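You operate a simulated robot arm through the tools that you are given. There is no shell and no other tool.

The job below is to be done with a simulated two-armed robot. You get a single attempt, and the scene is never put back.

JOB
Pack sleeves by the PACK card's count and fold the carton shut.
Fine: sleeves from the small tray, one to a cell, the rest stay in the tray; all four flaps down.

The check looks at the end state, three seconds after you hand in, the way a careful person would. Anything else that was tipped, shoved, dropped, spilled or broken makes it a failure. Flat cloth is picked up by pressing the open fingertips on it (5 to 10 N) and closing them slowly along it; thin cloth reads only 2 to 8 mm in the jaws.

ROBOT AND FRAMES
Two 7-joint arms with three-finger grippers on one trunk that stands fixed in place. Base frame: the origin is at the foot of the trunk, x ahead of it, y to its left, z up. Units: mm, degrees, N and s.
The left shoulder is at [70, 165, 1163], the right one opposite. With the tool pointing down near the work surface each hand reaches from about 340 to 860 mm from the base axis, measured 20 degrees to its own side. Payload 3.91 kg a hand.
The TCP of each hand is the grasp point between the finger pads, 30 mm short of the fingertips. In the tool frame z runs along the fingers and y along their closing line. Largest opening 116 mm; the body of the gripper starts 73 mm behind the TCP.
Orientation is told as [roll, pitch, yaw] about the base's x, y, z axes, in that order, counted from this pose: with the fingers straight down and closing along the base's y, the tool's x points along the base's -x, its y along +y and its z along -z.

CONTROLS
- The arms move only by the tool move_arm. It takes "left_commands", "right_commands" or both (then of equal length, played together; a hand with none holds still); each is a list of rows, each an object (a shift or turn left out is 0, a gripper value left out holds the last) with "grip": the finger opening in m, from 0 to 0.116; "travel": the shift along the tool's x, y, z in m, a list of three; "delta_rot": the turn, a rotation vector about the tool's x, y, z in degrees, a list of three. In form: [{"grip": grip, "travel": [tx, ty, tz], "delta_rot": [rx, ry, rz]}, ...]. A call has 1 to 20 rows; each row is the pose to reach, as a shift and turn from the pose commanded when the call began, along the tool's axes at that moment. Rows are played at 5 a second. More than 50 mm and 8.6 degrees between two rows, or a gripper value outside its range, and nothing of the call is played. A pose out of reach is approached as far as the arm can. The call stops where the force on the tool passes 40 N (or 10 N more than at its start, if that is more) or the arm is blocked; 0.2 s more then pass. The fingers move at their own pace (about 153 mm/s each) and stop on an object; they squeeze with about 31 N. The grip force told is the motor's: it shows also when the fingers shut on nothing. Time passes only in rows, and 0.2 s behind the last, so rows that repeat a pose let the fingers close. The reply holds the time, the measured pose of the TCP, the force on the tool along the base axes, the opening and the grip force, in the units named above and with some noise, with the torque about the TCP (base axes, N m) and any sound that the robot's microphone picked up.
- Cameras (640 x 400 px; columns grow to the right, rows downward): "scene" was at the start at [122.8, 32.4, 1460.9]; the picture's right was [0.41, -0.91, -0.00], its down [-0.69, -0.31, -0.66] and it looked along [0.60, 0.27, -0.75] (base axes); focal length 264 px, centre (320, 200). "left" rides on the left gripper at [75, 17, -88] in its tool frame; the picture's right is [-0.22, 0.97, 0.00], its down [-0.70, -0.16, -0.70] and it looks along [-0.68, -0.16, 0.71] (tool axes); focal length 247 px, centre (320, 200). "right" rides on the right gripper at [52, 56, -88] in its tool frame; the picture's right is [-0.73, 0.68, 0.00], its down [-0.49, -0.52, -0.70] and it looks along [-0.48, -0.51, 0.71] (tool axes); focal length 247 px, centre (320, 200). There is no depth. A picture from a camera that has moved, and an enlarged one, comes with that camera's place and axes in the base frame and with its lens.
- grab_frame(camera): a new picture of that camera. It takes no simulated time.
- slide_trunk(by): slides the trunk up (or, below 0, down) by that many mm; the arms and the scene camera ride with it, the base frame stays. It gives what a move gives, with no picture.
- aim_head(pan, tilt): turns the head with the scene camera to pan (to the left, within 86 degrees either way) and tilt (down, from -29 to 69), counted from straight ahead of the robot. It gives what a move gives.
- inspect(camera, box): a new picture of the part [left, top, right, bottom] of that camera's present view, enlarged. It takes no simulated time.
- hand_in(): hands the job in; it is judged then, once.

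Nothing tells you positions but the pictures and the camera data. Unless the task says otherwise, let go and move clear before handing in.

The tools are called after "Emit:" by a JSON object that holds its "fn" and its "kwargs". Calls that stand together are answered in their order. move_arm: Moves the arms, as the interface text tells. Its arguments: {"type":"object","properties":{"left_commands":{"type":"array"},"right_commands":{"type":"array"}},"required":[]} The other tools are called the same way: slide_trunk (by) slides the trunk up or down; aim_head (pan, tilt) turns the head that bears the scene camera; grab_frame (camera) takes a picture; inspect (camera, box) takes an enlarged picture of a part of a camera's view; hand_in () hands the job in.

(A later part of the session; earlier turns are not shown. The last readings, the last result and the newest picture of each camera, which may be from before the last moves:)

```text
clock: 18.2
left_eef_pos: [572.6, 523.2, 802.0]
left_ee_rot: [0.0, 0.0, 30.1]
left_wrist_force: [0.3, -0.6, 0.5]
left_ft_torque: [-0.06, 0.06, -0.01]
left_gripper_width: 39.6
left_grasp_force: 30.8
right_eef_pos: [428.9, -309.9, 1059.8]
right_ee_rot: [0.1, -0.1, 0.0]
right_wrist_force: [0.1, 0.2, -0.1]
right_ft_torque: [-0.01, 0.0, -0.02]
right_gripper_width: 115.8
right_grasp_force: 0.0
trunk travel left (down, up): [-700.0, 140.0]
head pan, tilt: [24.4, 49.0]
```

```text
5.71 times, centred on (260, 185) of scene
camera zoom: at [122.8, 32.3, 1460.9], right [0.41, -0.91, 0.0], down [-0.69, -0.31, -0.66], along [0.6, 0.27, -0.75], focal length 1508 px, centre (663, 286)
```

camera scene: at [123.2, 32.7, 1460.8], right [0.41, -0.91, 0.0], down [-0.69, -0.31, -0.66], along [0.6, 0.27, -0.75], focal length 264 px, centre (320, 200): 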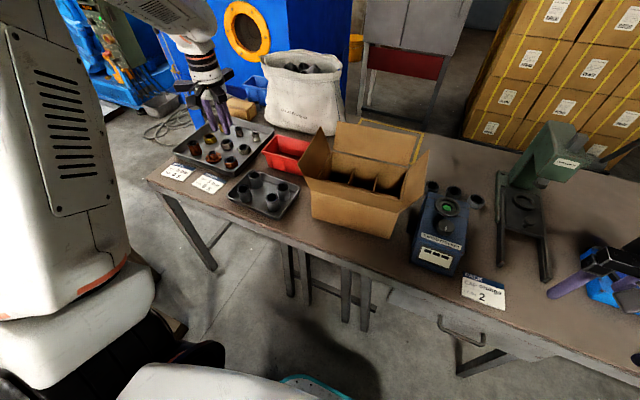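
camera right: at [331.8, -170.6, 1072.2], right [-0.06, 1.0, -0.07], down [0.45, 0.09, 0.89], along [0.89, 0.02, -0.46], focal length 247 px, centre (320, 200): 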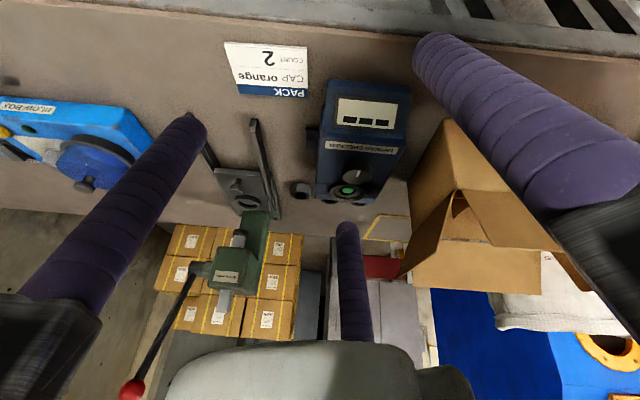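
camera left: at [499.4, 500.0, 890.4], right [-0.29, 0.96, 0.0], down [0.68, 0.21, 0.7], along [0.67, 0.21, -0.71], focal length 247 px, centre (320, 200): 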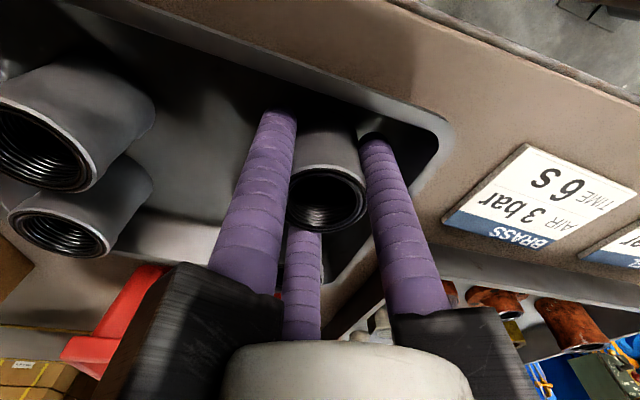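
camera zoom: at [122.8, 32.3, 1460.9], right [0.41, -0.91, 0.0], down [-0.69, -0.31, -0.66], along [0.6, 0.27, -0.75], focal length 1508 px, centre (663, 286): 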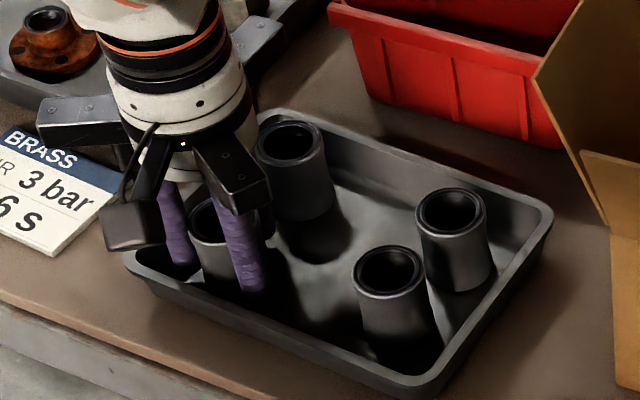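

It's gripped again at 39.6 mm. I'm doing a slow test lift of about 15 mm.

Emit:
{"fn": "move_arm", "kwargs": {"left_commands": [{"travel": [0, 0, -0.001]}, {"travel": [0, 0, -0.002]}, {"travel": [0, 0, -0.004]}, {"travel": [0, 0, -0.006]}, {"travel": [0, 0, -0.009]}, {"travel": [0, 0, -0.012]}, {"travel": [0, 0, -0.015]}, {"travel": [0, 0, -0.015]}]}}

Emit:
{"fn": "grab_frame", "kwargs": {"camera": "left"}}

Emit:
{"fn": "inspect", "kwargs": {"camera": "scene", "box": [225, 150, 295, 220]}}

```text
clock: 20.0
left_eef_pos: [571.5, 521.5, 816.4]
left_ee_rot: [0.0, 0.0, 30.0]
left_wrist_force: [-0.3, 0.0, -2.3]
left_ft_torque: [0.0, 0.01, 0.0]
left_gripper_width: 39.9
left_grasp_force: 31.0
right_eef_pos: [429.1, -308.9, 1059.3]
right_ee_rot: [0.1, -0.1, 0.0]
right_wrist_force: [-0.5, 0.4, -0.6]
right_ft_torque: [0.0, 0.04, 0.05]
right_gripper_width: 115.9
right_grasp_force: 0.0
trunk travel left (down, up): [-700.0, 140.0]
head pan, tilt: [24.4, 49.0]
```

```text
taken
camera left: at [498.5, 499.5, 904.3], right [-0.29, 0.96, 0.0], down [0.68, 0.21, 0.7], along [0.67, 0.2, -0.71], focal length 247 px, centre (320, 200)
```

left: 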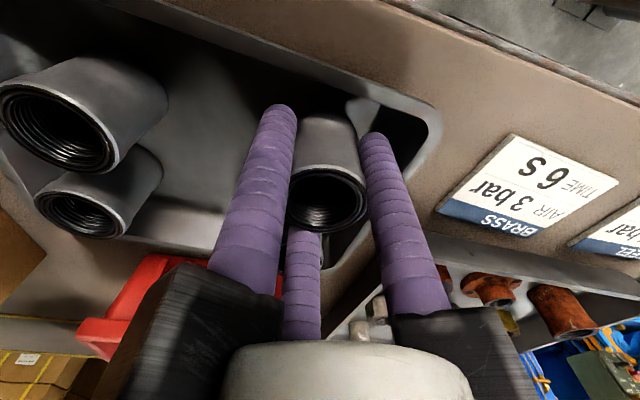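

```text
5.71 times, centred on (260, 185) of scene
camera zoom: at [123.1, 32.6, 1460.8], right [0.41, -0.91, 0.0], down [-0.69, -0.31, -0.66], along [0.6, 0.27, -0.75], focal length 1508 px, centre (663, 286)
```

zoom: 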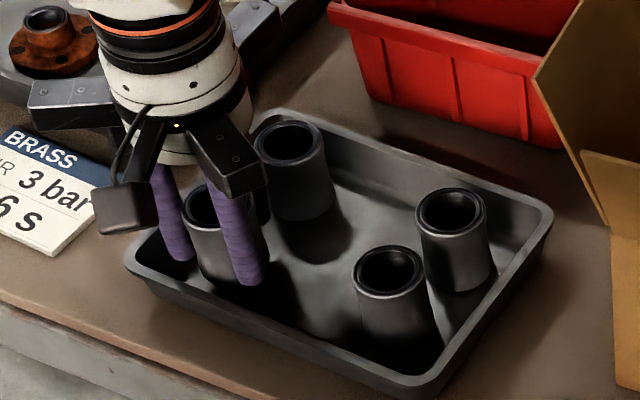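

It's held this time: about 2.3 N of weight, and it rises with the hand. I'm lifting on with gentle acceleration.

Emit:
{"fn": "move_arm", "kwargs": {"left_commands": [{"travel": [0, 0, -0.002]}, {"travel": [0, 0, -0.006]}, {"travel": [0, 0, -0.012]}, {"travel": [0, 0, -0.02]}, {"travel": [0, 0, -0.03]}, {"travel": [0, 0, -0.042]}, {"travel": [0, 0, -0.055]}, {"travel": [0, 0, -0.07]}, {"travel": [0, 0, -0.086]}, {"travel": [0, 0, -0.103]}, {"travel": [0, 0, -0.12]}, {"travel": [0, 0, -0.137]}, {"travel": [0, 0, -0.154]}, {"travel": [0, 0, -0.171]}, {"travel": [0, 0, -0.186]}, {"travel": [0, 0, -0.198]}, {"travel": [0, 0, -0.208]}, {"travel": [0, 0, -0.215]}, {"travel": [0, 0, -0.219]}, {"travel": [0, 0, -0.22]}]}}

Emit:
{"fn": "grab_frame", "kwargs": {"camera": "left"}}

```text
clock: 24.2
left_eef_pos: [572.6, 523.2, 1036.3]
left_ee_rot: [0.1, 0.0, 30.0]
left_wrist_force: [0.2, -0.3, -3.3]
left_ft_torque: [0.0, -0.01, -0.03]
left_gripper_width: 39.5
left_grasp_force: 30.7
right_eef_pos: [428.6, -309.5, 1059.4]
right_ee_rot: [0.0, -0.1, -0.1]
right_wrist_force: [1.0, -0.3, -0.2]
right_ft_torque: [-0.02, -0.02, 0.0]
right_gripper_width: 116.1
right_grasp_force: 0.1
trunk travel left (down, up): [-700.0, 140.0]
head pan, tilt: [24.4, 49.0]
```

```text
taken
camera left: at [499.0, 499.8, 1124.6], right [-0.29, 0.96, 0.0], down [0.68, 0.21, 0.7], along [0.67, 0.21, -0.71], focal length 247 px, centre (320, 200)
```

left: 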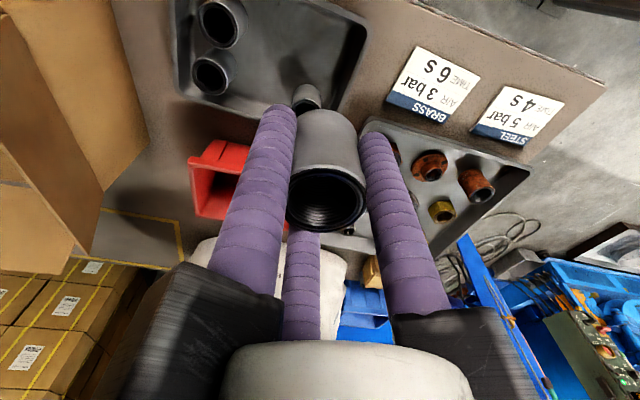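

The sleeve is firmly held with its base about 42 mm below the TCP. I'm carrying it up and over the left flap to above the far-middle cell, turning to yaw −30 on the way.

Emit:
{"fn": "move_arm", "kwargs": {"left_commands": [{"travel": [0.0002, -0.003, -0.003], "delta_rot": [0, 0, 3]}, {"travel": [0.0006, -0.0113, -0.008], "delta_rot": [0, 0, 6]}, {"travel": [0.0014, -0.0245, -0.014], "delta_rot": [0, 0, 9]}, {"travel": [0.0023, -0.0419, -0.02], "delta_rot": [0, 0, 12]}, {"travel": [0.0035, -0.063, -0.026], "delta_rot": [0, 0, 15]}, {"travel": [0.0048, -0.087, -0.032], "delta_rot": [0, 0, 18]}, {"travel": [0.0063, -0.1135, -0.037], "delta_rot": [0, 0, 21]}, {"travel": [0.0079, -0.1418, -0.04], "delta_rot": [0, 0, 24]}, {"travel": [0.0095, -0.1713, -0.04], "delta_rot": [0, 0, 27]}, {"travel": [0.0112, -0.2014, -0.04], "delta_rot": [0, 0, 30]}, {"travel": [0.0129, -0.2315, -0.04], "delta_rot": [0, 0, 33]}, {"travel": [0.0145, -0.261, -0.04], "delta_rot": [0, 0, 36]}, {"travel": [0.0161, -0.2893, -0.04], "delta_rot": [0, 0, 39]}, {"travel": [0.0176, -0.3158, -0.04], "delta_rot": [0, 0, 42]}, {"travel": [0.0189, -0.3399, -0.04], "delta_rot": [0, 0, 45]}, {"travel": [0.0201, -0.3609, -0.04], "delta_rot": [0, 0, 48]}, {"travel": [0.021, -0.3784, -0.04], "delta_rot": [0, 0, 51]}, {"travel": [0.0218, -0.3915, -0.04], "delta_rot": [0, 0, 54]}, {"travel": [0.0222, -0.3999, -0.04], "delta_rot": [0, 0, 57]}, {"travel": [0.0224, -0.4028, -0.04], "delta_rot": [0, 0, 60]}]}}

Emit:
{"fn": "grab_frame", "kwargs": {"camera": "left"}}

Emit:
{"fn": "grab_frame", "kwargs": {"camera": "scene"}}

Emit:
{"fn": "inspect", "kwargs": {"camera": "scene", "box": [290, 70, 450, 240]}}

```text
clock: 28.4
left_eef_pos: [754.5, 161.2, 1076.2]
left_ee_rot: [0.0, 0.1, -30.0]
left_wrist_force: [0.7, 1.2, -1.9]
left_ft_torque: [-0.02, 0.03, -0.01]
left_gripper_width: 39.4
left_grasp_force: 30.5
right_eef_pos: [428.3, -310.5, 1058.1]
right_ee_rot: [0.1, -0.1, -0.1]
right_wrist_force: [0.7, 0.2, 0.2]
right_ft_torque: [0.03, -0.01, 0.01]
right_gripper_width: 115.9
right_grasp_force: 0.1
trunk travel left (down, up): [-700.0, 140.0]
head pan, tilt: [24.4, 49.0]
```

```text
taken
camera left: at [698.3, 214.1, 1164.3], right [0.68, 0.73, 0.0], down [0.52, -0.49, 0.7], along [0.51, -0.48, -0.71], focal length 247 px, centre (320, 200)
```

left: 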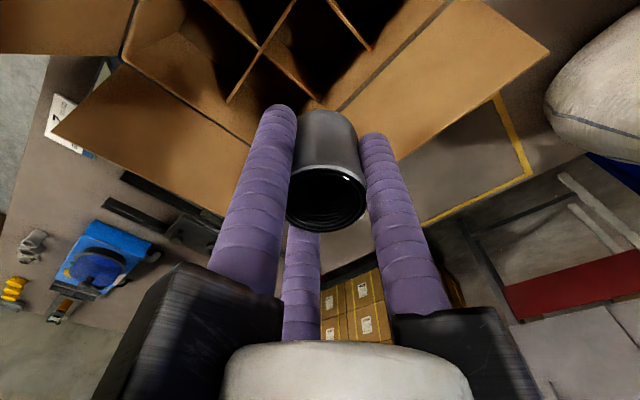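

```text
taken
camera scene: at [123.2, 32.2, 1460.8], right [0.41, -0.91, 0.0], down [-0.69, -0.31, -0.66], along [0.6, 0.27, -0.75], focal length 264 px, centre (320, 200)
```

scene: 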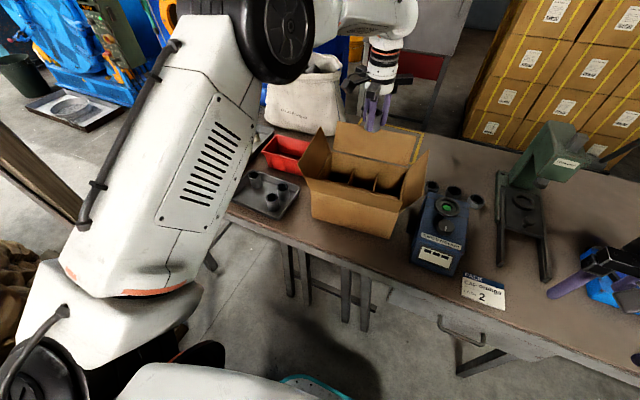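

```text
2.35 times, centred on (370, 155) of scene
camera zoom: at [123.2, 32.2, 1460.8], right [0.41, -0.91, 0.0], down [-0.69, -0.31, -0.66], along [0.6, 0.27, -0.75], focal length 621 px, centre (202, 306)
```

zoom: 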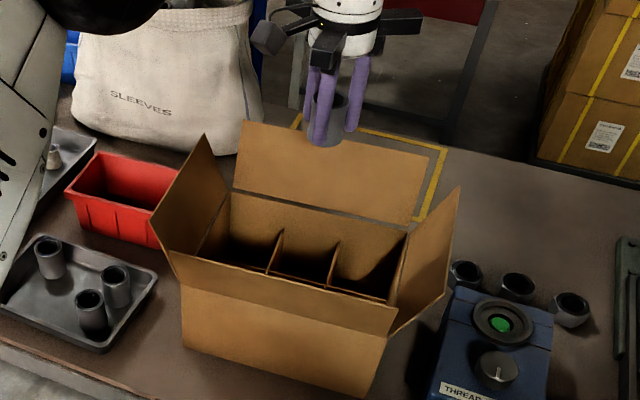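

I'm above the carton with the orientation reached. I'm zooming in on the cells to line up the drop-in point.

Emit:
{"fn": "inspect", "kwargs": {"camera": "left", "box": [100, 0, 560, 220]}}

Emit:
{"fn": "inspect", "kwargs": {"camera": "left", "box": [180, 0, 420, 120]}}

```text
1.39 times, centred on (330, 110) of left
camera zoom: at [698.3, 214.1, 1164.3], right [0.68, 0.73, 0.0], down [0.52, -0.49, 0.7], along [0.51, -0.48, -0.71], focal length 344 px, centre (306, 325)
```

zoom: 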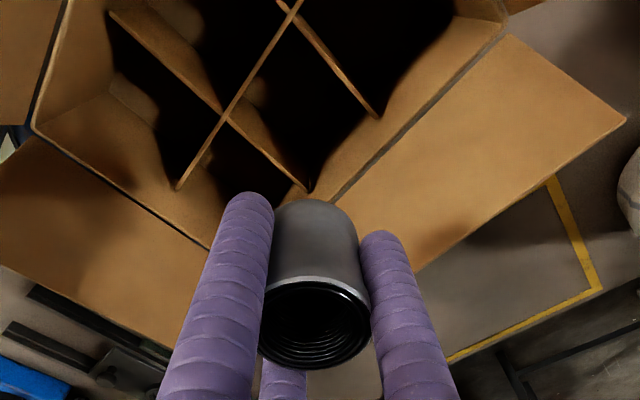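

```text
2.67 times, centred on (300, 60) of left
camera zoom: at [698.3, 214.1, 1164.3], right [0.68, 0.73, 0.0], down [0.52, -0.49, 0.7], along [0.51, -0.48, -0.71], focal length 659 px, centre (373, 573)
```

zoom: 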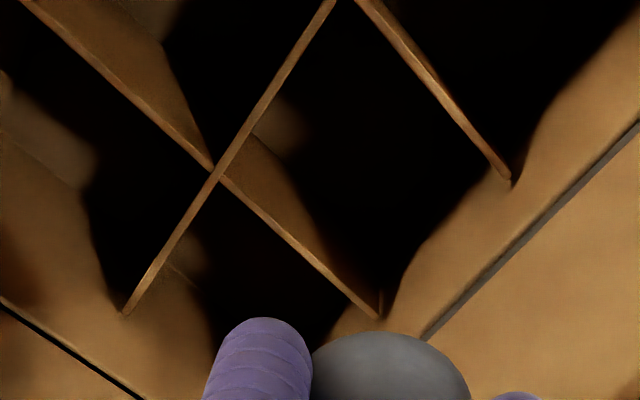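

The arms of the hand only just fit between the far wall and the divider, so I'm aligning to the carton's own yaw of about 5.5° and shifting toward the divider. I'm going down part way and rechecking there.

Emit:
{"fn": "move_arm", "kwargs": {"left_commands": [{"travel": [0.0015, -0.0025, 0.004], "delta_rot": [0, 0, -1.5]}, {"travel": [0.003, -0.005, 0.012], "delta_rot": [0, 0, -3]}, {"travel": [0.0045, -0.0075, 0.025], "delta_rot": [0, 0, -4.5]}, {"travel": [0.0056, -0.0093, 0.04], "delta_rot": [0, 0, -5.5]}, {"travel": [0.0056, -0.0093, 0.056], "delta_rot": [0, 0, -5.5]}, {"travel": [0.0056, -0.0093, 0.072], "delta_rot": [0, 0, -5.5]}, {"travel": [0.0056, -0.0093, 0.088], "delta_rot": [0, 0, -5.5]}, {"travel": [0.0056, -0.0093, 0.1], "delta_rot": [0, 0, -5.5]}, {"travel": [0.0056, -0.0093, 0.108], "delta_rot": [0, 0, -5.5]}, {"travel": [0.0056, -0.0093, 0.11], "delta_rot": [0, 0, -5.5]}]}}

Emit:
{"fn": "grab_frame", "kwargs": {"camera": "left"}}

Emit:
{"fn": "inspect", "kwargs": {"camera": "scene", "box": [300, 60, 440, 210]}}

```text
clock: 30.6
left_eef_pos: [744.8, 158.4, 965.8]
left_ee_rot: [0.0, 0.1, -24.5]
left_wrist_force: [-0.9, 0.4, -3.1]
left_ft_torque: [0.02, 0.04, 0.02]
left_gripper_width: 39.6
left_grasp_force: 30.8
right_eef_pos: [428.1, -309.3, 1059.1]
right_ee_rot: [0.2, -0.1, 0.0]
right_wrist_force: [0.4, 0.1, 0.4]
right_ft_torque: [0.02, 0.03, -0.01]
right_gripper_width: 115.9
right_grasp_force: 0.0
trunk travel left (down, up): [-700.0, 140.0]
head pan, tilt: [24.4, 49.0]
```

```text
taken
camera left: at [684.2, 203.7, 1053.9], right [0.61, 0.79, 0.0], down [0.57, -0.43, 0.7], along [0.56, -0.43, -0.71], focal length 247 px, centre (320, 200)
```

left: 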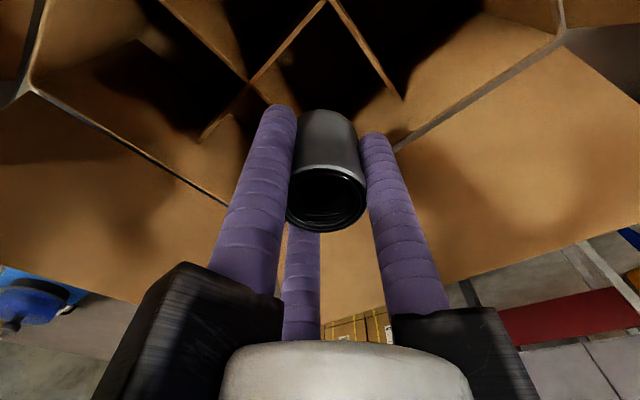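

```text
2.67 times, centred on (370, 135) of scene
camera zoom: at [123.2, 32.3, 1460.8], right [0.41, -0.91, 0.0], down [-0.69, -0.31, -0.66], along [0.6, 0.27, -0.75], focal length 704 px, centre (187, 373)
```

zoom: 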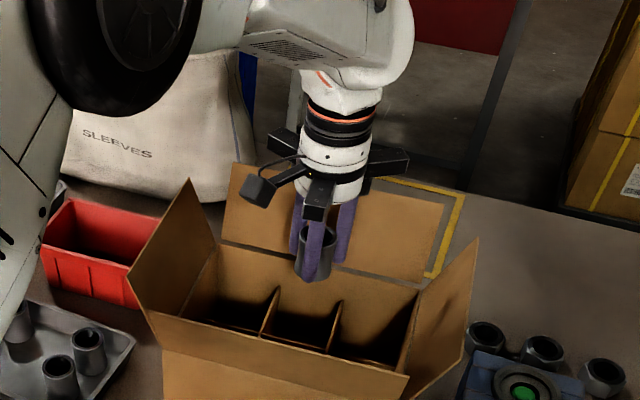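

The hand is centred side to side in the cell, about 40 mm from the middle divider and 57 mm from the far wall. I'm nudging 1.5 mm toward the far side and descending to just above where the arms meet the rim.

Emit:
{"fn": "move_arm", "kwargs": {"left_commands": [{"travel": [-0.0013, 0.0008, 0.004]}, {"travel": [-0.0013, 0.0008, 0.012]}, {"travel": [-0.0013, 0.0008, 0.024]}, {"travel": [-0.0013, 0.0008, 0.038]}, {"travel": [-0.0013, 0.0008, 0.053]}, {"travel": [-0.0013, 0.0008, 0.068]}, {"travel": [-0.0013, 0.0008, 0.083]}, {"travel": [-0.0013, 0.0008, 0.097]}, {"travel": [-0.0013, 0.0008, 0.11]}, {"travel": [-0.0013, 0.0008, 0.122]}, {"travel": [-0.0013, 0.0008, 0.132]}, {"travel": [-0.0013, 0.0008, 0.139]}, {"travel": [-0.0013, 0.0008, 0.143]}, {"travel": [-0.0013, 0.0008, 0.145]}]}}

Emit:
{"fn": "grab_frame", "kwargs": {"camera": "left"}}

Emit:
{"fn": "inspect", "kwargs": {"camera": "scene", "box": [300, 80, 440, 210]}}

```text
clock: 33.6
left_eef_pos: [746.4, 158.6, 820.0]
left_ee_rot: [-0.1, -0.1, -24.6]
left_wrist_force: [0.5, -0.1, -2.5]
left_ft_torque: [0.03, 0.01, -0.01]
left_gripper_width: 39.4
left_grasp_force: 30.7
right_eef_pos: [428.5, -309.9, 1058.5]
right_ee_rot: [0.1, -0.1, 0.0]
right_wrist_force: [0.3, -0.2, 0.6]
right_ft_torque: [0.05, 0.0, -0.01]
right_gripper_width: 115.8
right_grasp_force: 0.1
trunk travel left (down, up): [-700.0, 140.0]
head pan, tilt: [24.4, 49.0]
```

```text
taken
camera left: at [685.0, 204.6, 908.8], right [0.61, 0.79, 0.0], down [0.57, -0.43, 0.7], along [0.56, -0.43, -0.71], focal length 247 px, centre (320, 200)
```

left: 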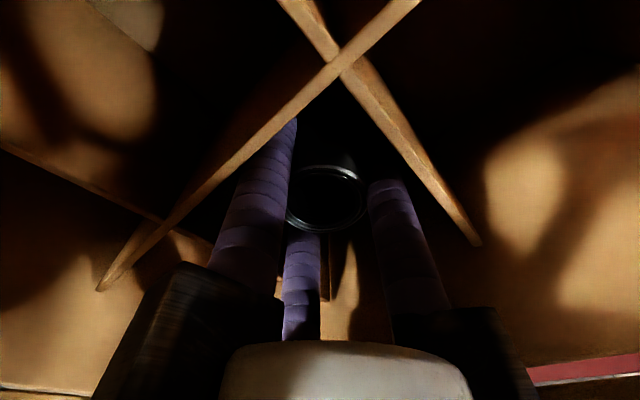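

```text
3.08 times, centred on (370, 145) of scene
camera zoom: at [123.2, 32.2, 1460.8], right [0.41, -0.91, 0.0], down [-0.69, -0.31, -0.66], along [0.6, 0.27, -0.75], focal length 812 px, centre (166, 369)
```

zoom: 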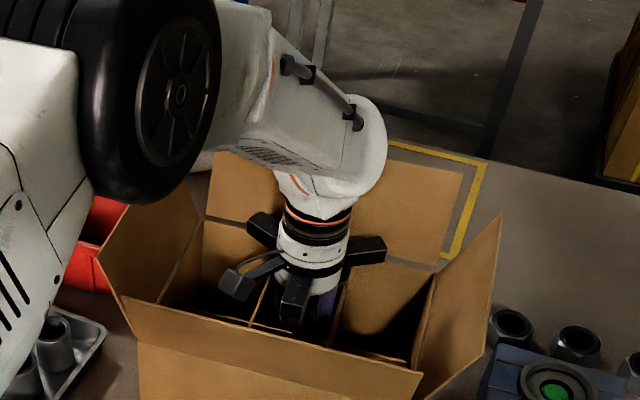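

The descent was clean with no contact. I'm lowering the last 15 mm slowly, watching the force.

Emit:
{"fn": "move_arm", "kwargs": {"left_commands": [{"travel": [0, 0, 0.002]}, {"travel": [0, 0, 0.004]}, {"travel": [0, 0, 0.006]}, {"travel": [0, 0, 0.008]}, {"travel": [0, 0, 0.0095]}, {"travel": [0, 0, 0.0105]}, {"travel": [0, 0, 0.0105]}]}}

Emit:
{"fn": "inspect", "kwargs": {"camera": "scene", "box": [320, 120, 410, 200]}}

```text
clock: 35.2
left_eef_pos: [745.2, 156.4, 810.0]
left_ee_rot: [0.0, -0.1, -24.4]
left_wrist_force: [-1.0, 0.0, -3.3]
left_ft_torque: [0.01, -0.02, -0.02]
left_gripper_width: 39.7
left_grasp_force: 31.1
right_eef_pos: [428.4, -309.6, 1058.8]
right_ee_rot: [0.1, -0.1, 0.1]
right_wrist_force: [-0.5, 1.0, 0.0]
right_ft_torque: [-0.01, -0.03, -0.01]
right_gripper_width: 116.1
right_grasp_force: 0.1
trunk travel left (down, up): [-700.0, 140.0]
head pan, tilt: [24.4, 49.0]
```

```text
5.00 times, centred on (365, 160) of scene
camera zoom: at [123.2, 32.3, 1460.8], right [0.41, -0.91, 0.0], down [-0.69, -0.31, -0.66], along [0.6, 0.27, -0.75], focal length 1320 px, centre (95, 400)
```

zoom: 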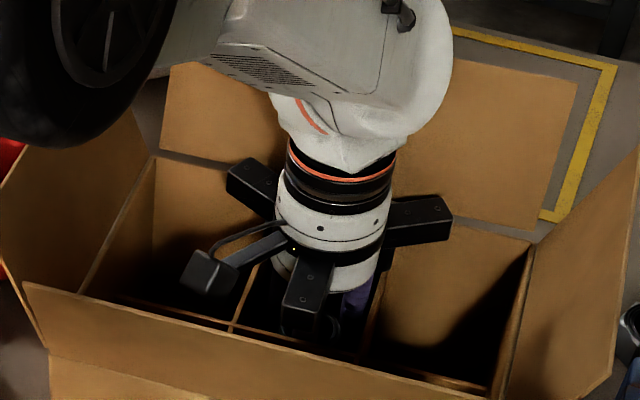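

Still free of contact. I'm going down in 1 mm steps to find the cell floor.

Emit:
{"fn": "move_arm", "kwargs": {"left_commands": [{"travel": [0, 0, 0.001]}, {"travel": [0, 0, 0.002]}, {"travel": [0, 0, 0.003]}, {"travel": [0, 0, 0.004]}, {"travel": [0, 0, 0.005]}, {"travel": [0, 0, 0.005]}]}}

```text
clock: 36.6
left_eef_pos: [744.1, 156.3, 805.3]
left_ee_rot: [-0.1, 0.2, -24.6]
left_wrist_force: [-1.2, 0.4, -3.5]
left_ft_torque: [-0.03, -0.11, -0.01]
left_gripper_width: 39.8
left_grasp_force: 31.6
right_eef_pos: [425.9, -309.6, 1059.0]
right_ee_rot: [0.0, -0.1, 0.0]
right_wrist_force: [-0.3, -0.2, 0.7]
right_ft_torque: [0.02, 0.0, -0.02]
right_gripper_width: 115.8
right_grasp_force: 0.1
trunk travel left (down, up): [-700.0, 140.0]
head pan, tilt: [24.4, 49.0]
```

Emit:
{"fn": "move_arm", "kwargs": {"left_commands": [{"travel": [0, 0, 0.001]}, {"travel": [0, 0, 0.002]}, {"travel": [0, 0, 0.003]}, {"travel": [0, 0, 0.003]}]}}

Emit:
{"fn": "grab_frame", "kwargs": {"camera": "left"}}

```text
clock: 37.6
left_eef_pos: [743.9, 157.4, 803.5]
left_ee_rot: [0.1, 0.1, -24.5]
left_wrist_force: [-0.7, -0.1, 2.6]
left_ft_torque: [0.04, 0.14, -0.01]
left_gripper_width: 39.4
left_grasp_force: 30.9
right_eef_pos: [428.4, -309.1, 1058.5]
right_ee_rot: [0.1, -0.1, 0.0]
right_wrist_force: [0.5, -0.1, 0.1]
right_ft_torque: [0.0, 0.02, 0.0]
right_gripper_width: 115.9
right_grasp_force: 0.1
trunk travel left (down, up): [-700.0, 140.0]
head pan, tilt: [24.4, 49.0]
```

```text
taken
camera left: at [683.8, 204.1, 891.3], right [0.61, 0.79, 0.0], down [0.57, -0.43, 0.7], along [0.56, -0.43, -0.71], focal length 247 px, centre (320, 200)
```

left: 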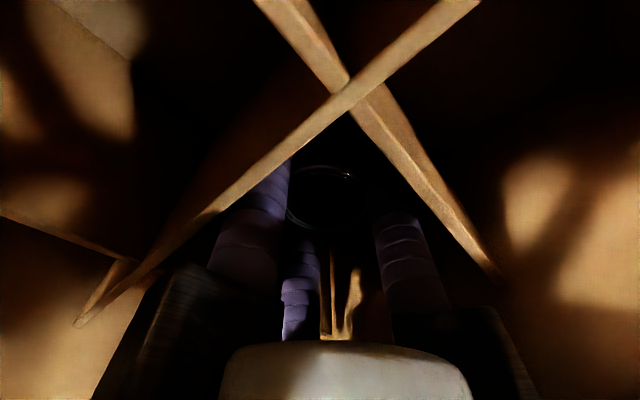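

The force flipped to +2.6 N, so the sleeve is on the cell floor. I'm opening slightly to release and rising slowly.

Emit:
{"fn": "move_arm", "kwargs": {"left_commands": [{"grip": 0.0415}, {"grip": 0.0435}, {"grip": 0.0455}, {"grip": 0.046}, {"grip": 0.046, "travel": [0, 0, -0.002]}, {"travel": [0, 0, -0.006]}, {"travel": [0, 0, -0.012]}, {"travel": [0, 0, -0.02]}, {"travel": [0, 0, -0.03]}, {"travel": [0, 0, -0.04]}]}}

Emit:
{"fn": "grab_frame", "kwargs": {"camera": "left"}}

```text
clock: 39.8
left_eef_pos: [746.8, 158.8, 844.4]
left_ee_rot: [-0.1, 0.0, -24.6]
left_wrist_force: [-0.3, 0.8, -1.2]
left_ft_torque: [-0.02, 0.0, 0.02]
left_gripper_width: 46.1
left_grasp_force: 0.0
right_eef_pos: [428.4, -309.8, 1059.3]
right_ee_rot: [0.0, -0.1, 0.0]
right_wrist_force: [0.5, 0.2, -0.5]
right_ft_torque: [0.03, 0.0, 0.02]
right_gripper_width: 115.9
right_grasp_force: 0.0
trunk travel left (down, up): [-700.0, 140.0]
head pan, tilt: [24.4, 49.0]
```

```text
taken
camera left: at [685.1, 204.7, 931.5], right [0.61, 0.79, 0.0], down [0.57, -0.43, 0.7], along [0.56, -0.43, -0.71], focal length 247 px, centre (320, 200)
```

left: 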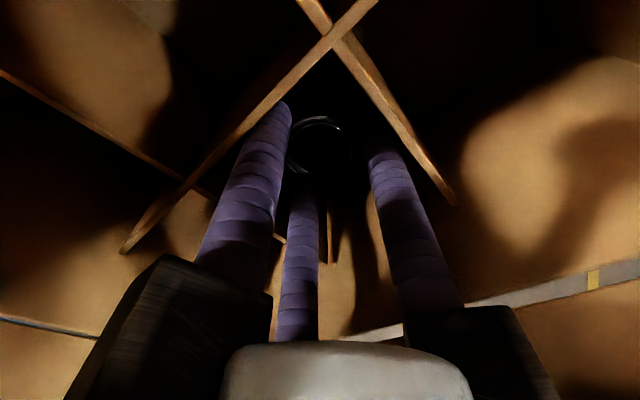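

Released, and the sleeve stands in its cell. I'm rising out of the carton and going back over the tray for the far-left sleeve, A.

Emit:
{"fn": "move_arm", "kwargs": {"left_commands": [{"travel": [0, 0, -0.03]}, {"travel": [0, 0, -0.07]}, {"travel": [0, 0, -0.11]}, {"travel": [0, 0, -0.15]}, {"travel": [0, 0, -0.19]}, {"travel": [0, 0, -0.226]}, {"travel": [0.024, 0.0296, -0.226]}, {"travel": [0.0482, 0.0592, -0.226], "delta_rot": [0, 0, 1]}, {"travel": [0.0723, 0.0889, -0.226], "delta_rot": [0, 0, 2]}, {"travel": [0.0964, 0.1185, -0.226], "delta_rot": [0, 0, 3]}, {"travel": [0.1205, 0.1481, -0.226], "delta_rot": [0, 0, 4]}, {"travel": [0.1446, 0.1777, -0.226], "delta_rot": [0, 0, 5]}, {"travel": [0.1687, 0.2073, -0.226], "delta_rot": [0, 0, 6.5]}, {"travel": [0.1928, 0.237, -0.226], "delta_rot": [0, 0, 6.5]}, {"travel": [0.2169, 0.2666, -0.226], "delta_rot": [0, 0, 6.5]}, {"travel": [0.241, 0.2962, -0.226], "delta_rot": [0, 0, 6.5]}, {"grip": 0.05, "travel": [0.241, 0.2962, -0.226], "delta_rot": [0, 0, 6.5]}]}}

Emit:
{"fn": "grab_frame", "kwargs": {"camera": "left"}}

Emit:
{"fn": "inspect", "kwargs": {"camera": "scene", "box": [290, 100, 440, 250]}}

Emit:
{"fn": "inspect", "kwargs": {"camera": "scene", "box": [205, 90, 305, 220]}}

```text
clock: 43.4
left_eef_pos: [646.6, 524.3, 1070.5]
left_ee_rot: [-0.1, 0.0, -31.1]
left_wrist_force: [-0.5, 0.3, 0.8]
left_ft_torque: [0.05, 0.03, -0.02]
left_gripper_width: 49.9
left_grasp_force: 0.0
right_eef_pos: [428.6, -309.7, 1058.6]
right_ee_rot: [0.2, -0.1, 0.0]
right_wrist_force: [0.4, -0.3, 0.3]
right_ft_torque: [0.02, -0.02, 0.0]
right_gripper_width: 115.9
right_grasp_force: 0.0
trunk travel left (down, up): [-700.0, 140.0]
head pan, tilt: [24.4, 49.0]
```

```text
taken
camera left: at [591.5, 577.2, 1158.3], right [0.69, 0.72, 0.0], down [0.51, -0.5, 0.7], along [0.5, -0.49, -0.71], focal length 247 px, centre (320, 200)
```

left: 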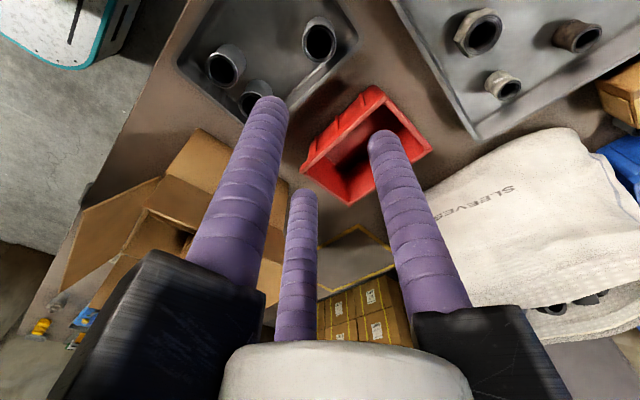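

```text
2.67 times, centred on (365, 175) of scene
camera zoom: at [123.0, 31.2, 1460.9], right [0.41, -0.91, 0.0], down [-0.69, -0.31, -0.66], along [0.6, 0.27, -0.75], focal length 704 px, centre (200, 267)
```

zoom: 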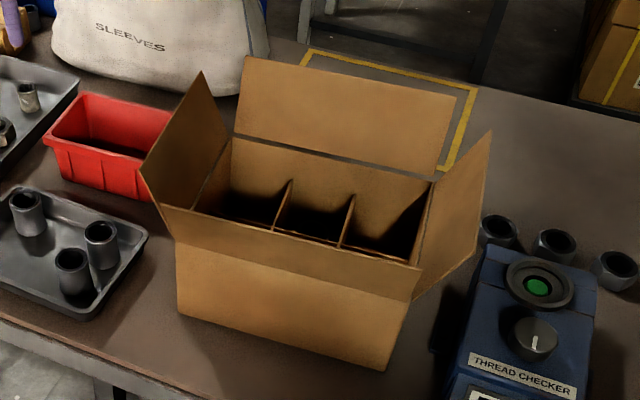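

```text
3.08 times, centred on (255, 155) of scene
camera zoom: at [123.0, 31.2, 1460.9], right [0.41, -0.91, 0.0], down [-0.69, -0.31, -0.66], along [0.6, 0.27, -0.75], focal length 812 px, centre (520, 338)
```

zoom: 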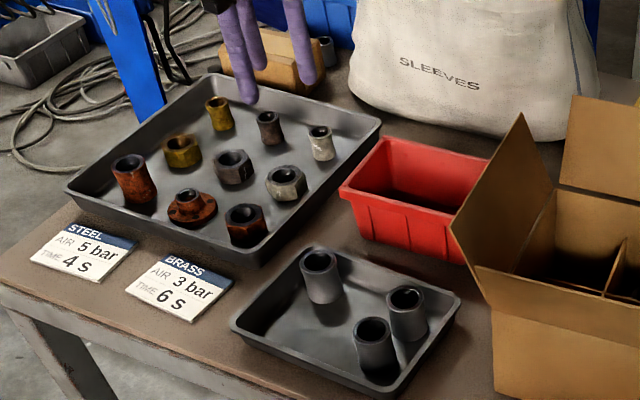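

The carton and tray haven't shifted. I'm lowering over sleeve A to check alignment from closer.

Emit:
{"fn": "move_arm", "kwargs": {"left_commands": [{"travel": [0.001, 0, 0.045]}, {"travel": [0.002, 0, 0.09]}, {"travel": [0.003, 0, 0.13]}, {"travel": [0.003, 0, 0.16]}, {"travel": [0.003, 0, 0.18]}, {"travel": [0.003, 0, 0.18]}]}}

Emit:
{"fn": "grab_frame", "kwargs": {"camera": "left"}}

Emit:
{"fn": "inspect", "kwargs": {"camera": "scene", "box": [215, 110, 305, 220]}}

```text
clock: 44.8
left_eef_pos: [644.6, 527.3, 886.7]
left_ee_rot: [0.1, -0.1, -31.0]
left_wrist_force: [-0.6, -0.1, 0.0]
left_ft_torque: [-0.01, 0.02, 0.05]
left_gripper_width: 49.8
left_grasp_force: 0.1
right_eef_pos: [428.9, -309.5, 1058.9]
right_ee_rot: [0.1, -0.2, 0.0]
right_wrist_force: [0.0, 0.5, -0.9]
right_ft_torque: [0.04, 0.0, 0.03]
right_gripper_width: 116.1
right_grasp_force: 0.1
trunk travel left (down, up): [-700.0, 140.0]
head pan, tilt: [24.4, 49.0]
```

```text
taken
camera left: at [588.7, 580.9, 976.0], right [0.69, 0.72, 0.0], down [0.51, -0.5, 0.7], along [0.5, -0.49, -0.71], focal length 247 px, centre (320, 200)
```

left: 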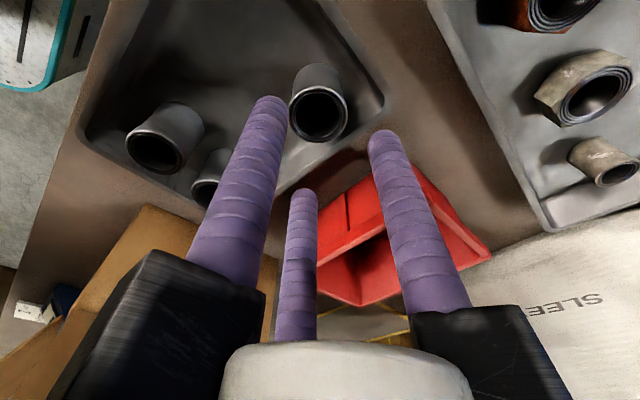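

```text
3.64 times, centred on (260, 165) of scene
camera zoom: at [122.5, 32.2, 1460.9], right [0.41, -0.91, 0.0], down [-0.69, -0.31, -0.66], along [0.6, 0.27, -0.75], focal length 960 px, centre (538, 327)
```

zoom: 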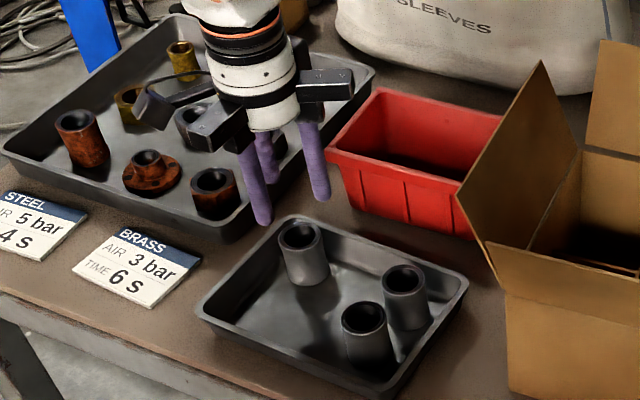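

Emit:
{"fn": "inspect", "kwargs": {"camera": "left", "box": [240, 20, 440, 200]}}

```text
2.22 times, centred on (340, 110) of left
camera zoom: at [588.7, 580.9, 976.0], right [0.69, 0.72, 0.0], down [0.51, -0.5, 0.7], along [0.5, -0.49, -0.71], focal length 549 px, centre (276, 400)
```

zoom: 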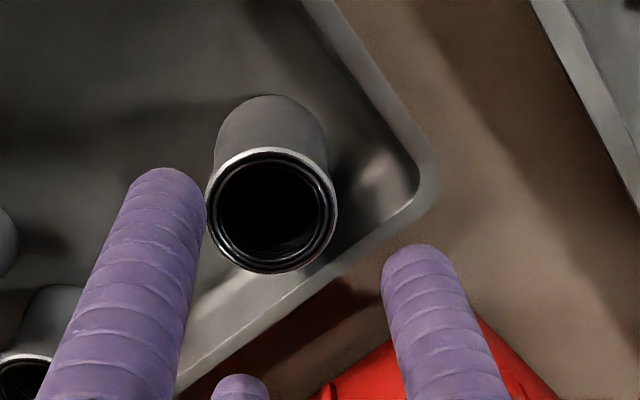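

Emit:
{"fn": "move_arm", "kwargs": {"left_commands": [{"grip": 0.048, "travel": [-0.001, 0, 0.01], "delta_rot": [0, 0, 7]}, {"travel": [-0.0025, 0, 0.02], "delta_rot": [0, 0, 14]}, {"travel": [-0.0025, 0, 0.03], "delta_rot": [0, 0, 14]}, {"travel": [-0.0025, 0, 0.03], "delta_rot": [0, 0, 14]}]}}

Emit:
{"fn": "inspect", "kwargs": {"camera": "left", "box": [200, 20, 440, 240]}}

```text
clock: 45.8
left_eef_pos: [648.9, 527.6, 857.2]
left_ee_rot: [-0.1, 0.0, -45.1]
left_wrist_force: [-0.5, -0.1, -0.5]
left_ft_torque: [-0.01, 0.03, -0.01]
left_gripper_width: 47.9
left_grasp_force: 0.0
right_eef_pos: [426.6, -309.2, 1058.6]
right_ee_rot: [0.1, -0.2, 0.0]
right_wrist_force: [0.6, 0.6, 0.4]
right_ft_torque: [-0.01, 0.0, 0.04]
right_gripper_width: 116.0
right_grasp_force: 0.1
trunk travel left (down, up): [-700.0, 140.0]
head pan, tilt: [24.4, 49.0]
```

```text
1.82 times, centred on (320, 130) of left
camera zoom: at [606.9, 591.5, 947.0], right [0.85, 0.53, 0.0], down [0.38, -0.61, 0.7], along [0.37, -0.59, -0.71], focal length 449 px, centre (320, 327)
```

zoom: 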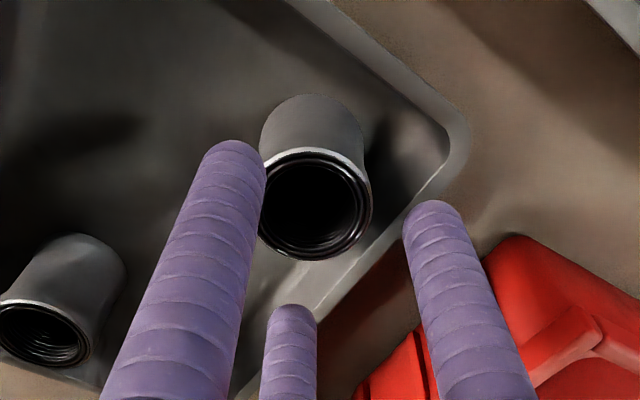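

Sleeve A is on the hand's axis within about 1.5 mm, and the fingers clear the tray walls. I'm descending and closing slowly.

Emit:
{"fn": "move_arm", "kwargs": {"left_commands": [{"travel": [0, -0.001, 0.01]}, {"travel": [0, -0.001, 0.02]}, {"travel": [0, -0.001, 0.03]}, {"travel": [0, -0.001, 0.04]}, {"travel": [0, -0.001, 0.048]}, {"travel": [0, -0.001, 0.0545]}, {"travel": [0, -0.001, 0.0545]}]}}

Emit:
{"fn": "grab_frame", "kwargs": {"camera": "left"}}

Emit:
{"fn": "inspect", "kwargs": {"camera": "scene", "box": [215, 120, 305, 220]}}

```text
clock: 47.4
left_eef_pos: [646.9, 526.3, 802.9]
left_ee_rot: [0.0, 0.0, -44.9]
left_wrist_force: [-4.0, 0.3, 1.5]
left_ft_torque: [0.03, 0.02, 0.1]
left_gripper_width: 47.1
left_grasp_force: 0.0
right_eef_pos: [426.9, -308.8, 1059.6]
right_ee_rot: [0.1, 0.0, 0.2]
right_wrist_force: [0.2, 0.3, -0.1]
right_ft_torque: [-0.02, 0.02, 0.01]
right_gripper_width: 115.9
right_grasp_force: 0.1
trunk travel left (down, up): [-700.0, 140.0]
head pan, tilt: [24.4, 49.0]
```

```text
taken
camera left: at [607.1, 590.0, 892.0], right [0.85, 0.53, 0.0], down [0.38, -0.61, 0.7], along [0.37, -0.59, -0.71], focal length 247 px, centre (320, 200)
```

left: 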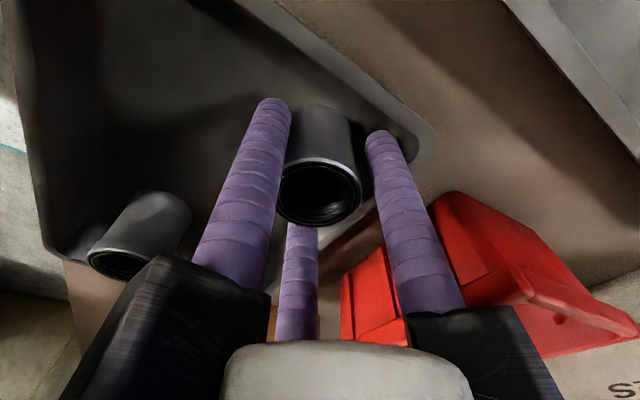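

```text
4.00 times, centred on (260, 170) of scene
camera zoom: at [122.1, 32.3, 1460.9], right [0.41, -0.91, 0.0], down [-0.69, -0.31, -0.66], along [0.6, 0.27, -0.75], focal length 1056 px, centre (560, 320)
```

zoom: 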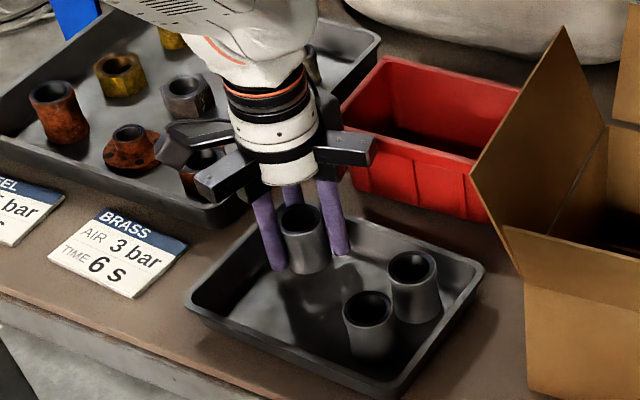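

A finger is lightly touching the tray's far wall, about 4 N, and the tray hasn't moved. Closing will relieve that.

Emit:
{"fn": "move_arm", "kwargs": {"left_commands": [{"grip": 0.045}, {"grip": 0.0425}, {"grip": 0.04}, {"grip": 0.03}, {"grip": 0.01}, {"grip": 0.0}, {"grip": 0.0}, {"grip": 0.0}]}}

Emit:
{"fn": "grab_frame", "kwargs": {"camera": "left"}}

```text
clock: 49.2
left_eef_pos: [648.7, 524.5, 804.3]
left_ee_rot: [0.0, 0.0, -45.0]
left_wrist_force: [-0.7, -0.3, -0.5]
left_ft_torque: [-0.02, -0.06, -0.03]
left_gripper_width: 39.5
left_grasp_force: 30.9
right_eef_pos: [428.6, -309.6, 1057.7]
right_ee_rot: [0.2, -0.2, 0.0]
right_wrist_force: [-0.6, 0.3, 0.6]
right_ft_torque: [-0.02, 0.0, 0.01]
right_gripper_width: 116.0
right_grasp_force: 0.0
trunk travel left (down, up): [-700.0, 140.0]
head pan, tilt: [24.4, 49.0]
```

```text
taken
camera left: at [608.0, 589.8, 892.1], right [0.85, 0.53, 0.0], down [0.38, -0.61, 0.7], along [0.37, -0.59, -0.71], focal length 247 px, centre (320, 200)
```

left: 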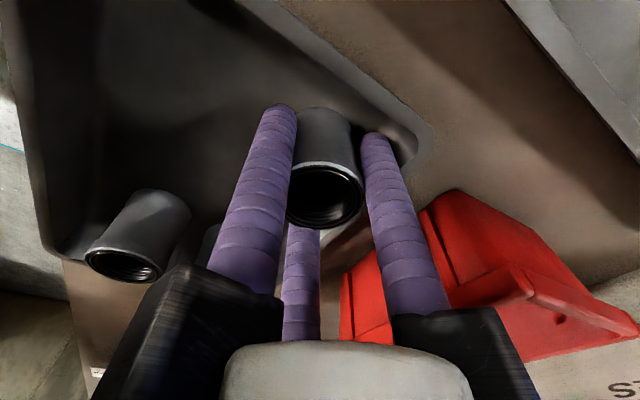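

It's gripped at 39.5 mm with the contact gone. I'm lifting slowly with a gentle ramp.

Emit:
{"fn": "move_arm", "kwargs": {"left_commands": [{"travel": [0, 0, -0.001]}, {"travel": [0, 0, -0.003]}, {"travel": [0, 0, -0.006]}, {"travel": [0, 0, -0.01]}, {"travel": [0, 0, -0.015]}, {"travel": [0, 0, -0.022]}, {"travel": [0, 0, -0.031]}, {"travel": [0, 0, -0.042]}, {"travel": [0, 0, -0.055]}, {"travel": [0, 0, -0.07]}, {"travel": [0, 0, -0.086]}, {"travel": [0, 0, -0.103]}, {"travel": [0, 0, -0.12]}, {"travel": [0, 0, -0.137]}, {"travel": [0, 0, -0.154]}, {"travel": [0, 0, -0.17]}, {"travel": [0, 0, -0.184]}, {"travel": [0, 0, -0.195]}, {"travel": [0, 0, -0.203]}, {"travel": [0, 0, -0.208]}]}}

Emit:
{"fn": "grab_frame", "kwargs": {"camera": "left"}}

```text
clock: 53.4
left_eef_pos: [650.3, 525.4, 1010.3]
left_ee_rot: [0.0, 0.0, -45.0]
left_wrist_force: [0.8, -0.5, -2.5]
left_ft_torque: [0.02, 0.02, 0.01]
left_gripper_width: 39.5
left_grasp_force: 31.0
right_eef_pos: [427.9, -309.0, 1058.6]
right_ee_rot: [0.1, 0.0, 0.0]
right_wrist_force: [0.6, 0.1, 0.3]
right_ft_torque: [0.01, -0.02, -0.01]
right_gripper_width: 115.9
right_grasp_force: 0.1
trunk travel left (down, up): [-700.0, 140.0]
head pan, tilt: [24.4, 49.0]
```

```text
taken
camera left: at [608.1, 590.7, 1099.5], right [0.85, 0.53, 0.0], down [0.38, -0.61, 0.7], along [0.37, -0.59, -0.71], focal length 247 px, centre (320, 200)
```

left: 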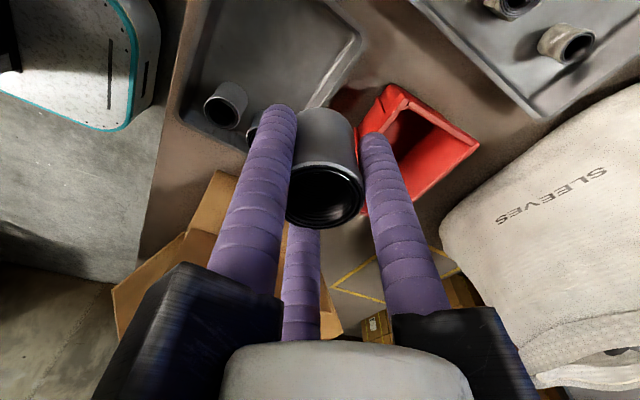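

It's held again. I'm raising and turning to yaw −84.5 short of the carton first, so I can check reach before crossing the flap.

Emit:
{"fn": "move_arm", "kwargs": {"left_commands": [{"travel": [-0.002, -0.0018, -0.004], "delta_rot": [0, 0, 3]}, {"travel": [-0.0072, -0.0066, -0.011], "delta_rot": [0, 0, 6]}, {"travel": [-0.0151, -0.014, -0.019], "delta_rot": [0, 0, 10]}, {"travel": [-0.025, -0.0232, -0.028], "delta_rot": [0, 0, 14]}, {"travel": [-0.0365, -0.0338, -0.037], "delta_rot": [0, 0, 18]}, {"travel": [-0.0483, -0.0448, -0.045], "delta_rot": [0, 0, 22]}, {"travel": [-0.0601, -0.0557, -0.052], "delta_rot": [0, 0, 26]}, {"travel": [-0.0716, -0.0663, -0.058], "delta_rot": [0, 0, 30]}, {"travel": [-0.0815, -0.0755, -0.062], "delta_rot": [0, 0, 34]}, {"travel": [-0.0894, -0.0828, -0.064], "delta_rot": [0, 0, 37]}, {"travel": [-0.0946, -0.0877, -0.065], "delta_rot": [0, 0, 39]}, {"travel": [-0.0966, -0.0895, -0.065], "delta_rot": [0, 0, 39.5]}]}}

```text
clock: 56.0
left_eef_pos: [653.9, 393.5, 1075.0]
left_ee_rot: [-0.1, -0.1, -84.6]
left_wrist_force: [0.0, 0.6, -2.7]
left_ft_torque: [0.01, -0.01, 0.02]
left_gripper_width: 39.4
left_grasp_force: 31.1
right_eef_pos: [427.9, -309.2, 1058.6]
right_ee_rot: [0.1, -0.2, 0.2]
right_wrist_force: [0.0, -0.7, -0.3]
right_ft_torque: [0.01, 0.03, -0.03]
right_gripper_width: 116.1
right_grasp_force: 0.0
trunk travel left (down, up): [-700.0, 140.0]
head pan, tilt: [24.4, 49.0]
```

Emit:
{"fn": "move_arm", "kwargs": {"left_commands": [{"travel": [-0.0031, -0.0002, 0]}, {"travel": [-0.0119, -0.0007, 0]}, {"travel": [-0.0254, -0.0015, 0]}, {"travel": [-0.0428, -0.0024, 0]}, {"travel": [-0.0633, -0.0036, 0]}, {"travel": [-0.086, -0.0049, 0]}, {"travel": [-0.1099, -0.0063, 0]}, {"travel": [-0.1343, -0.0077, 0]}, {"travel": [-0.1582, -0.009, 0]}, {"travel": [-0.1809, -0.0103, 0]}, {"travel": [-0.2014, -0.0115, 0]}, {"travel": [-0.2188, -0.0125, 0]}, {"travel": [-0.2323, -0.0133, 0]}, {"travel": [-0.2411, -0.0138, 0]}, {"travel": [-0.2442, -0.014, 0]}, {"travel": [-0.2442, -0.014, 0]}]}}

Emit:
{"fn": "grab_frame", "kwargs": {"camera": "left"}}

Emit:
{"fn": "inspect", "kwargs": {"camera": "scene", "box": [280, 60, 440, 250]}}

```text
clock: 59.4
left_eef_pos: [663.8, 150.0, 1077.8]
left_ee_rot: [0.0, -0.1, -84.5]
left_wrist_force: [0.3, 0.1, -2.7]
left_ft_torque: [0.01, 0.01, -0.01]
left_gripper_width: 39.8
left_grasp_force: 31.0
right_eef_pos: [428.2, -309.1, 1058.7]
right_ee_rot: [0.1, 0.0, 0.0]
right_wrist_force: [-0.7, -0.6, 0.5]
right_ft_torque: [-0.01, 0.0, -0.04]
right_gripper_width: 115.7
right_grasp_force: 0.1
trunk travel left (down, up): [-700.0, 140.0]
head pan, tilt: [24.4, 49.0]
```

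```text
taken
camera left: at [672.8, 225.9, 1165.7], right [0.99, -0.13, 0.0], down [-0.09, -0.71, 0.7], along [-0.09, -0.69, -0.71], focal length 247 px, centre (320, 200)
```

left: 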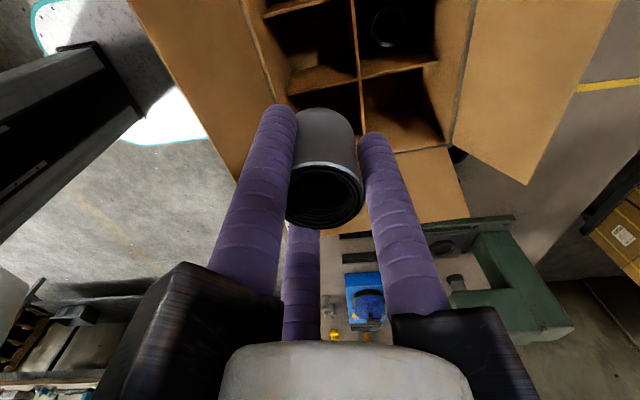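

```text
2.11 times, centred on (360, 155) of scene
camera zoom: at [123.1, 32.3, 1460.8], right [0.41, -0.91, 0.0], down [-0.69, -0.31, -0.66], along [0.6, 0.27, -0.75], focal length 556 px, centre (236, 295)
```

zoom: 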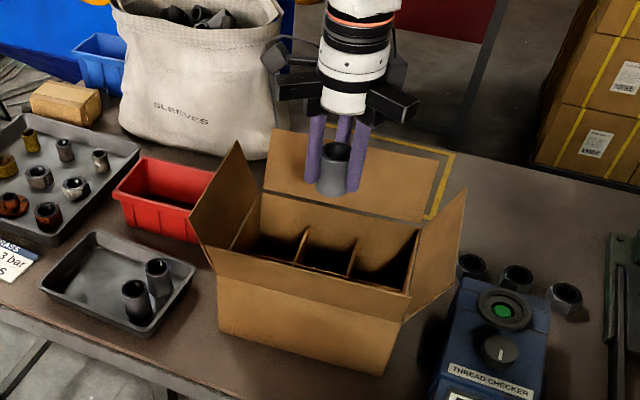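

Yaw −84.5 is reached over the near-middle cell, and sleeve one is visible standing in the far-middle cell. I'm descending part way to recheck alignment.

Emit:
{"fn": "move_arm", "kwargs": {"left_commands": [{"travel": [0, 0, 0.004]}, {"travel": [0, 0, 0.012]}, {"travel": [0, 0, 0.025]}, {"travel": [0, 0, 0.04]}, {"travel": [0, 0, 0.056]}, {"travel": [0, 0, 0.072]}, {"travel": [0, 0, 0.088]}, {"travel": [0, 0, 0.1]}, {"travel": [0, 0, 0.108]}, {"travel": [0, 0, 0.11]}]}}

Emit:
{"fn": "grab_frame", "kwargs": {"camera": "left"}}

Emit:
{"fn": "inspect", "kwargs": {"camera": "left", "box": [180, 0, 480, 200]}}

Emit:
{"fn": "inspect", "kwargs": {"camera": "scene", "box": [300, 70, 440, 220]}}

```text
clock: 61.6
left_eef_pos: [664.0, 150.6, 969.2]
left_ee_rot: [0.0, 0.0, -84.6]
left_wrist_force: [0.4, 0.5, -3.4]
left_ft_torque: [0.01, 0.02, 0.04]
left_gripper_width: 39.7
left_grasp_force: 31.0
right_eef_pos: [428.9, -308.2, 1057.9]
right_ee_rot: [0.1, -0.1, 0.0]
right_wrist_force: [0.4, -0.5, 0.2]
right_ft_torque: [-0.01, -0.02, 0.0]
right_gripper_width: 115.9
right_grasp_force: 0.0
trunk travel left (down, up): [-700.0, 140.0]
head pan, tilt: [24.4, 49.0]
```

```text
taken
camera left: at [674.0, 226.1, 1056.7], right [0.99, -0.13, 0.0], down [-0.09, -0.71, 0.7], along [-0.09, -0.69, -0.71], focal length 247 px, centre (320, 200)
```

left: 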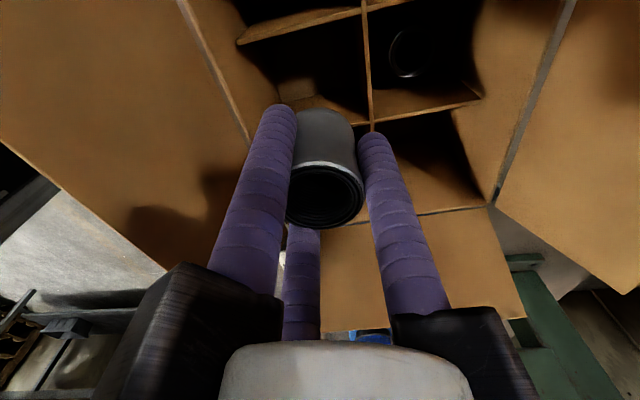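

```text
2.00 times, centred on (330, 100) of left
camera zoom: at [674.0, 226.1, 1056.7], right [0.99, -0.13, 0.0], down [-0.09, -0.71, 0.7], along [-0.09, -0.69, -0.71], focal length 494 px, centre (300, 400)
```

zoom: 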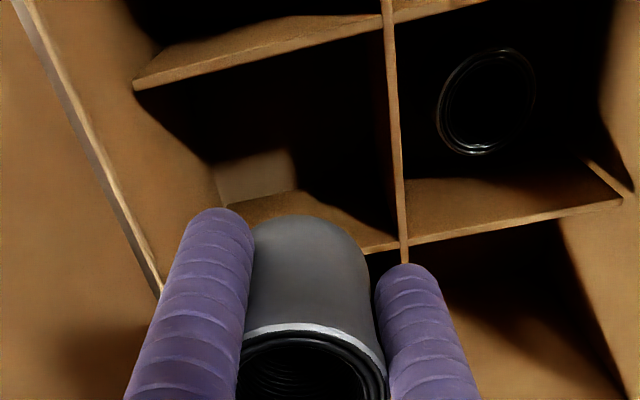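

```text
2.67 times, centred on (370, 145) of scene
camera zoom: at [123.2, 32.2, 1460.8], right [0.41, -0.91, 0.0], down [-0.69, -0.31, -0.66], along [0.6, 0.27, -0.75], focal length 704 px, centre (187, 347)
```

zoom: 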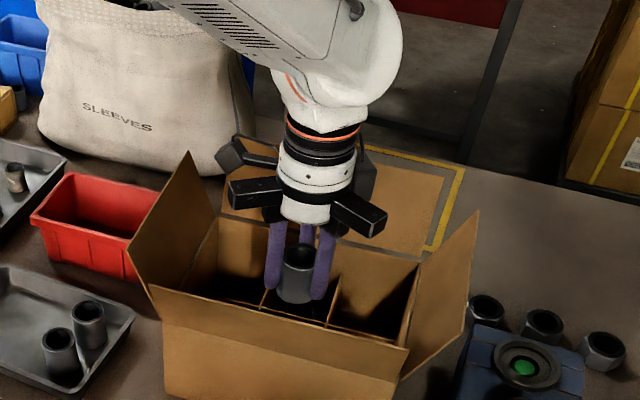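

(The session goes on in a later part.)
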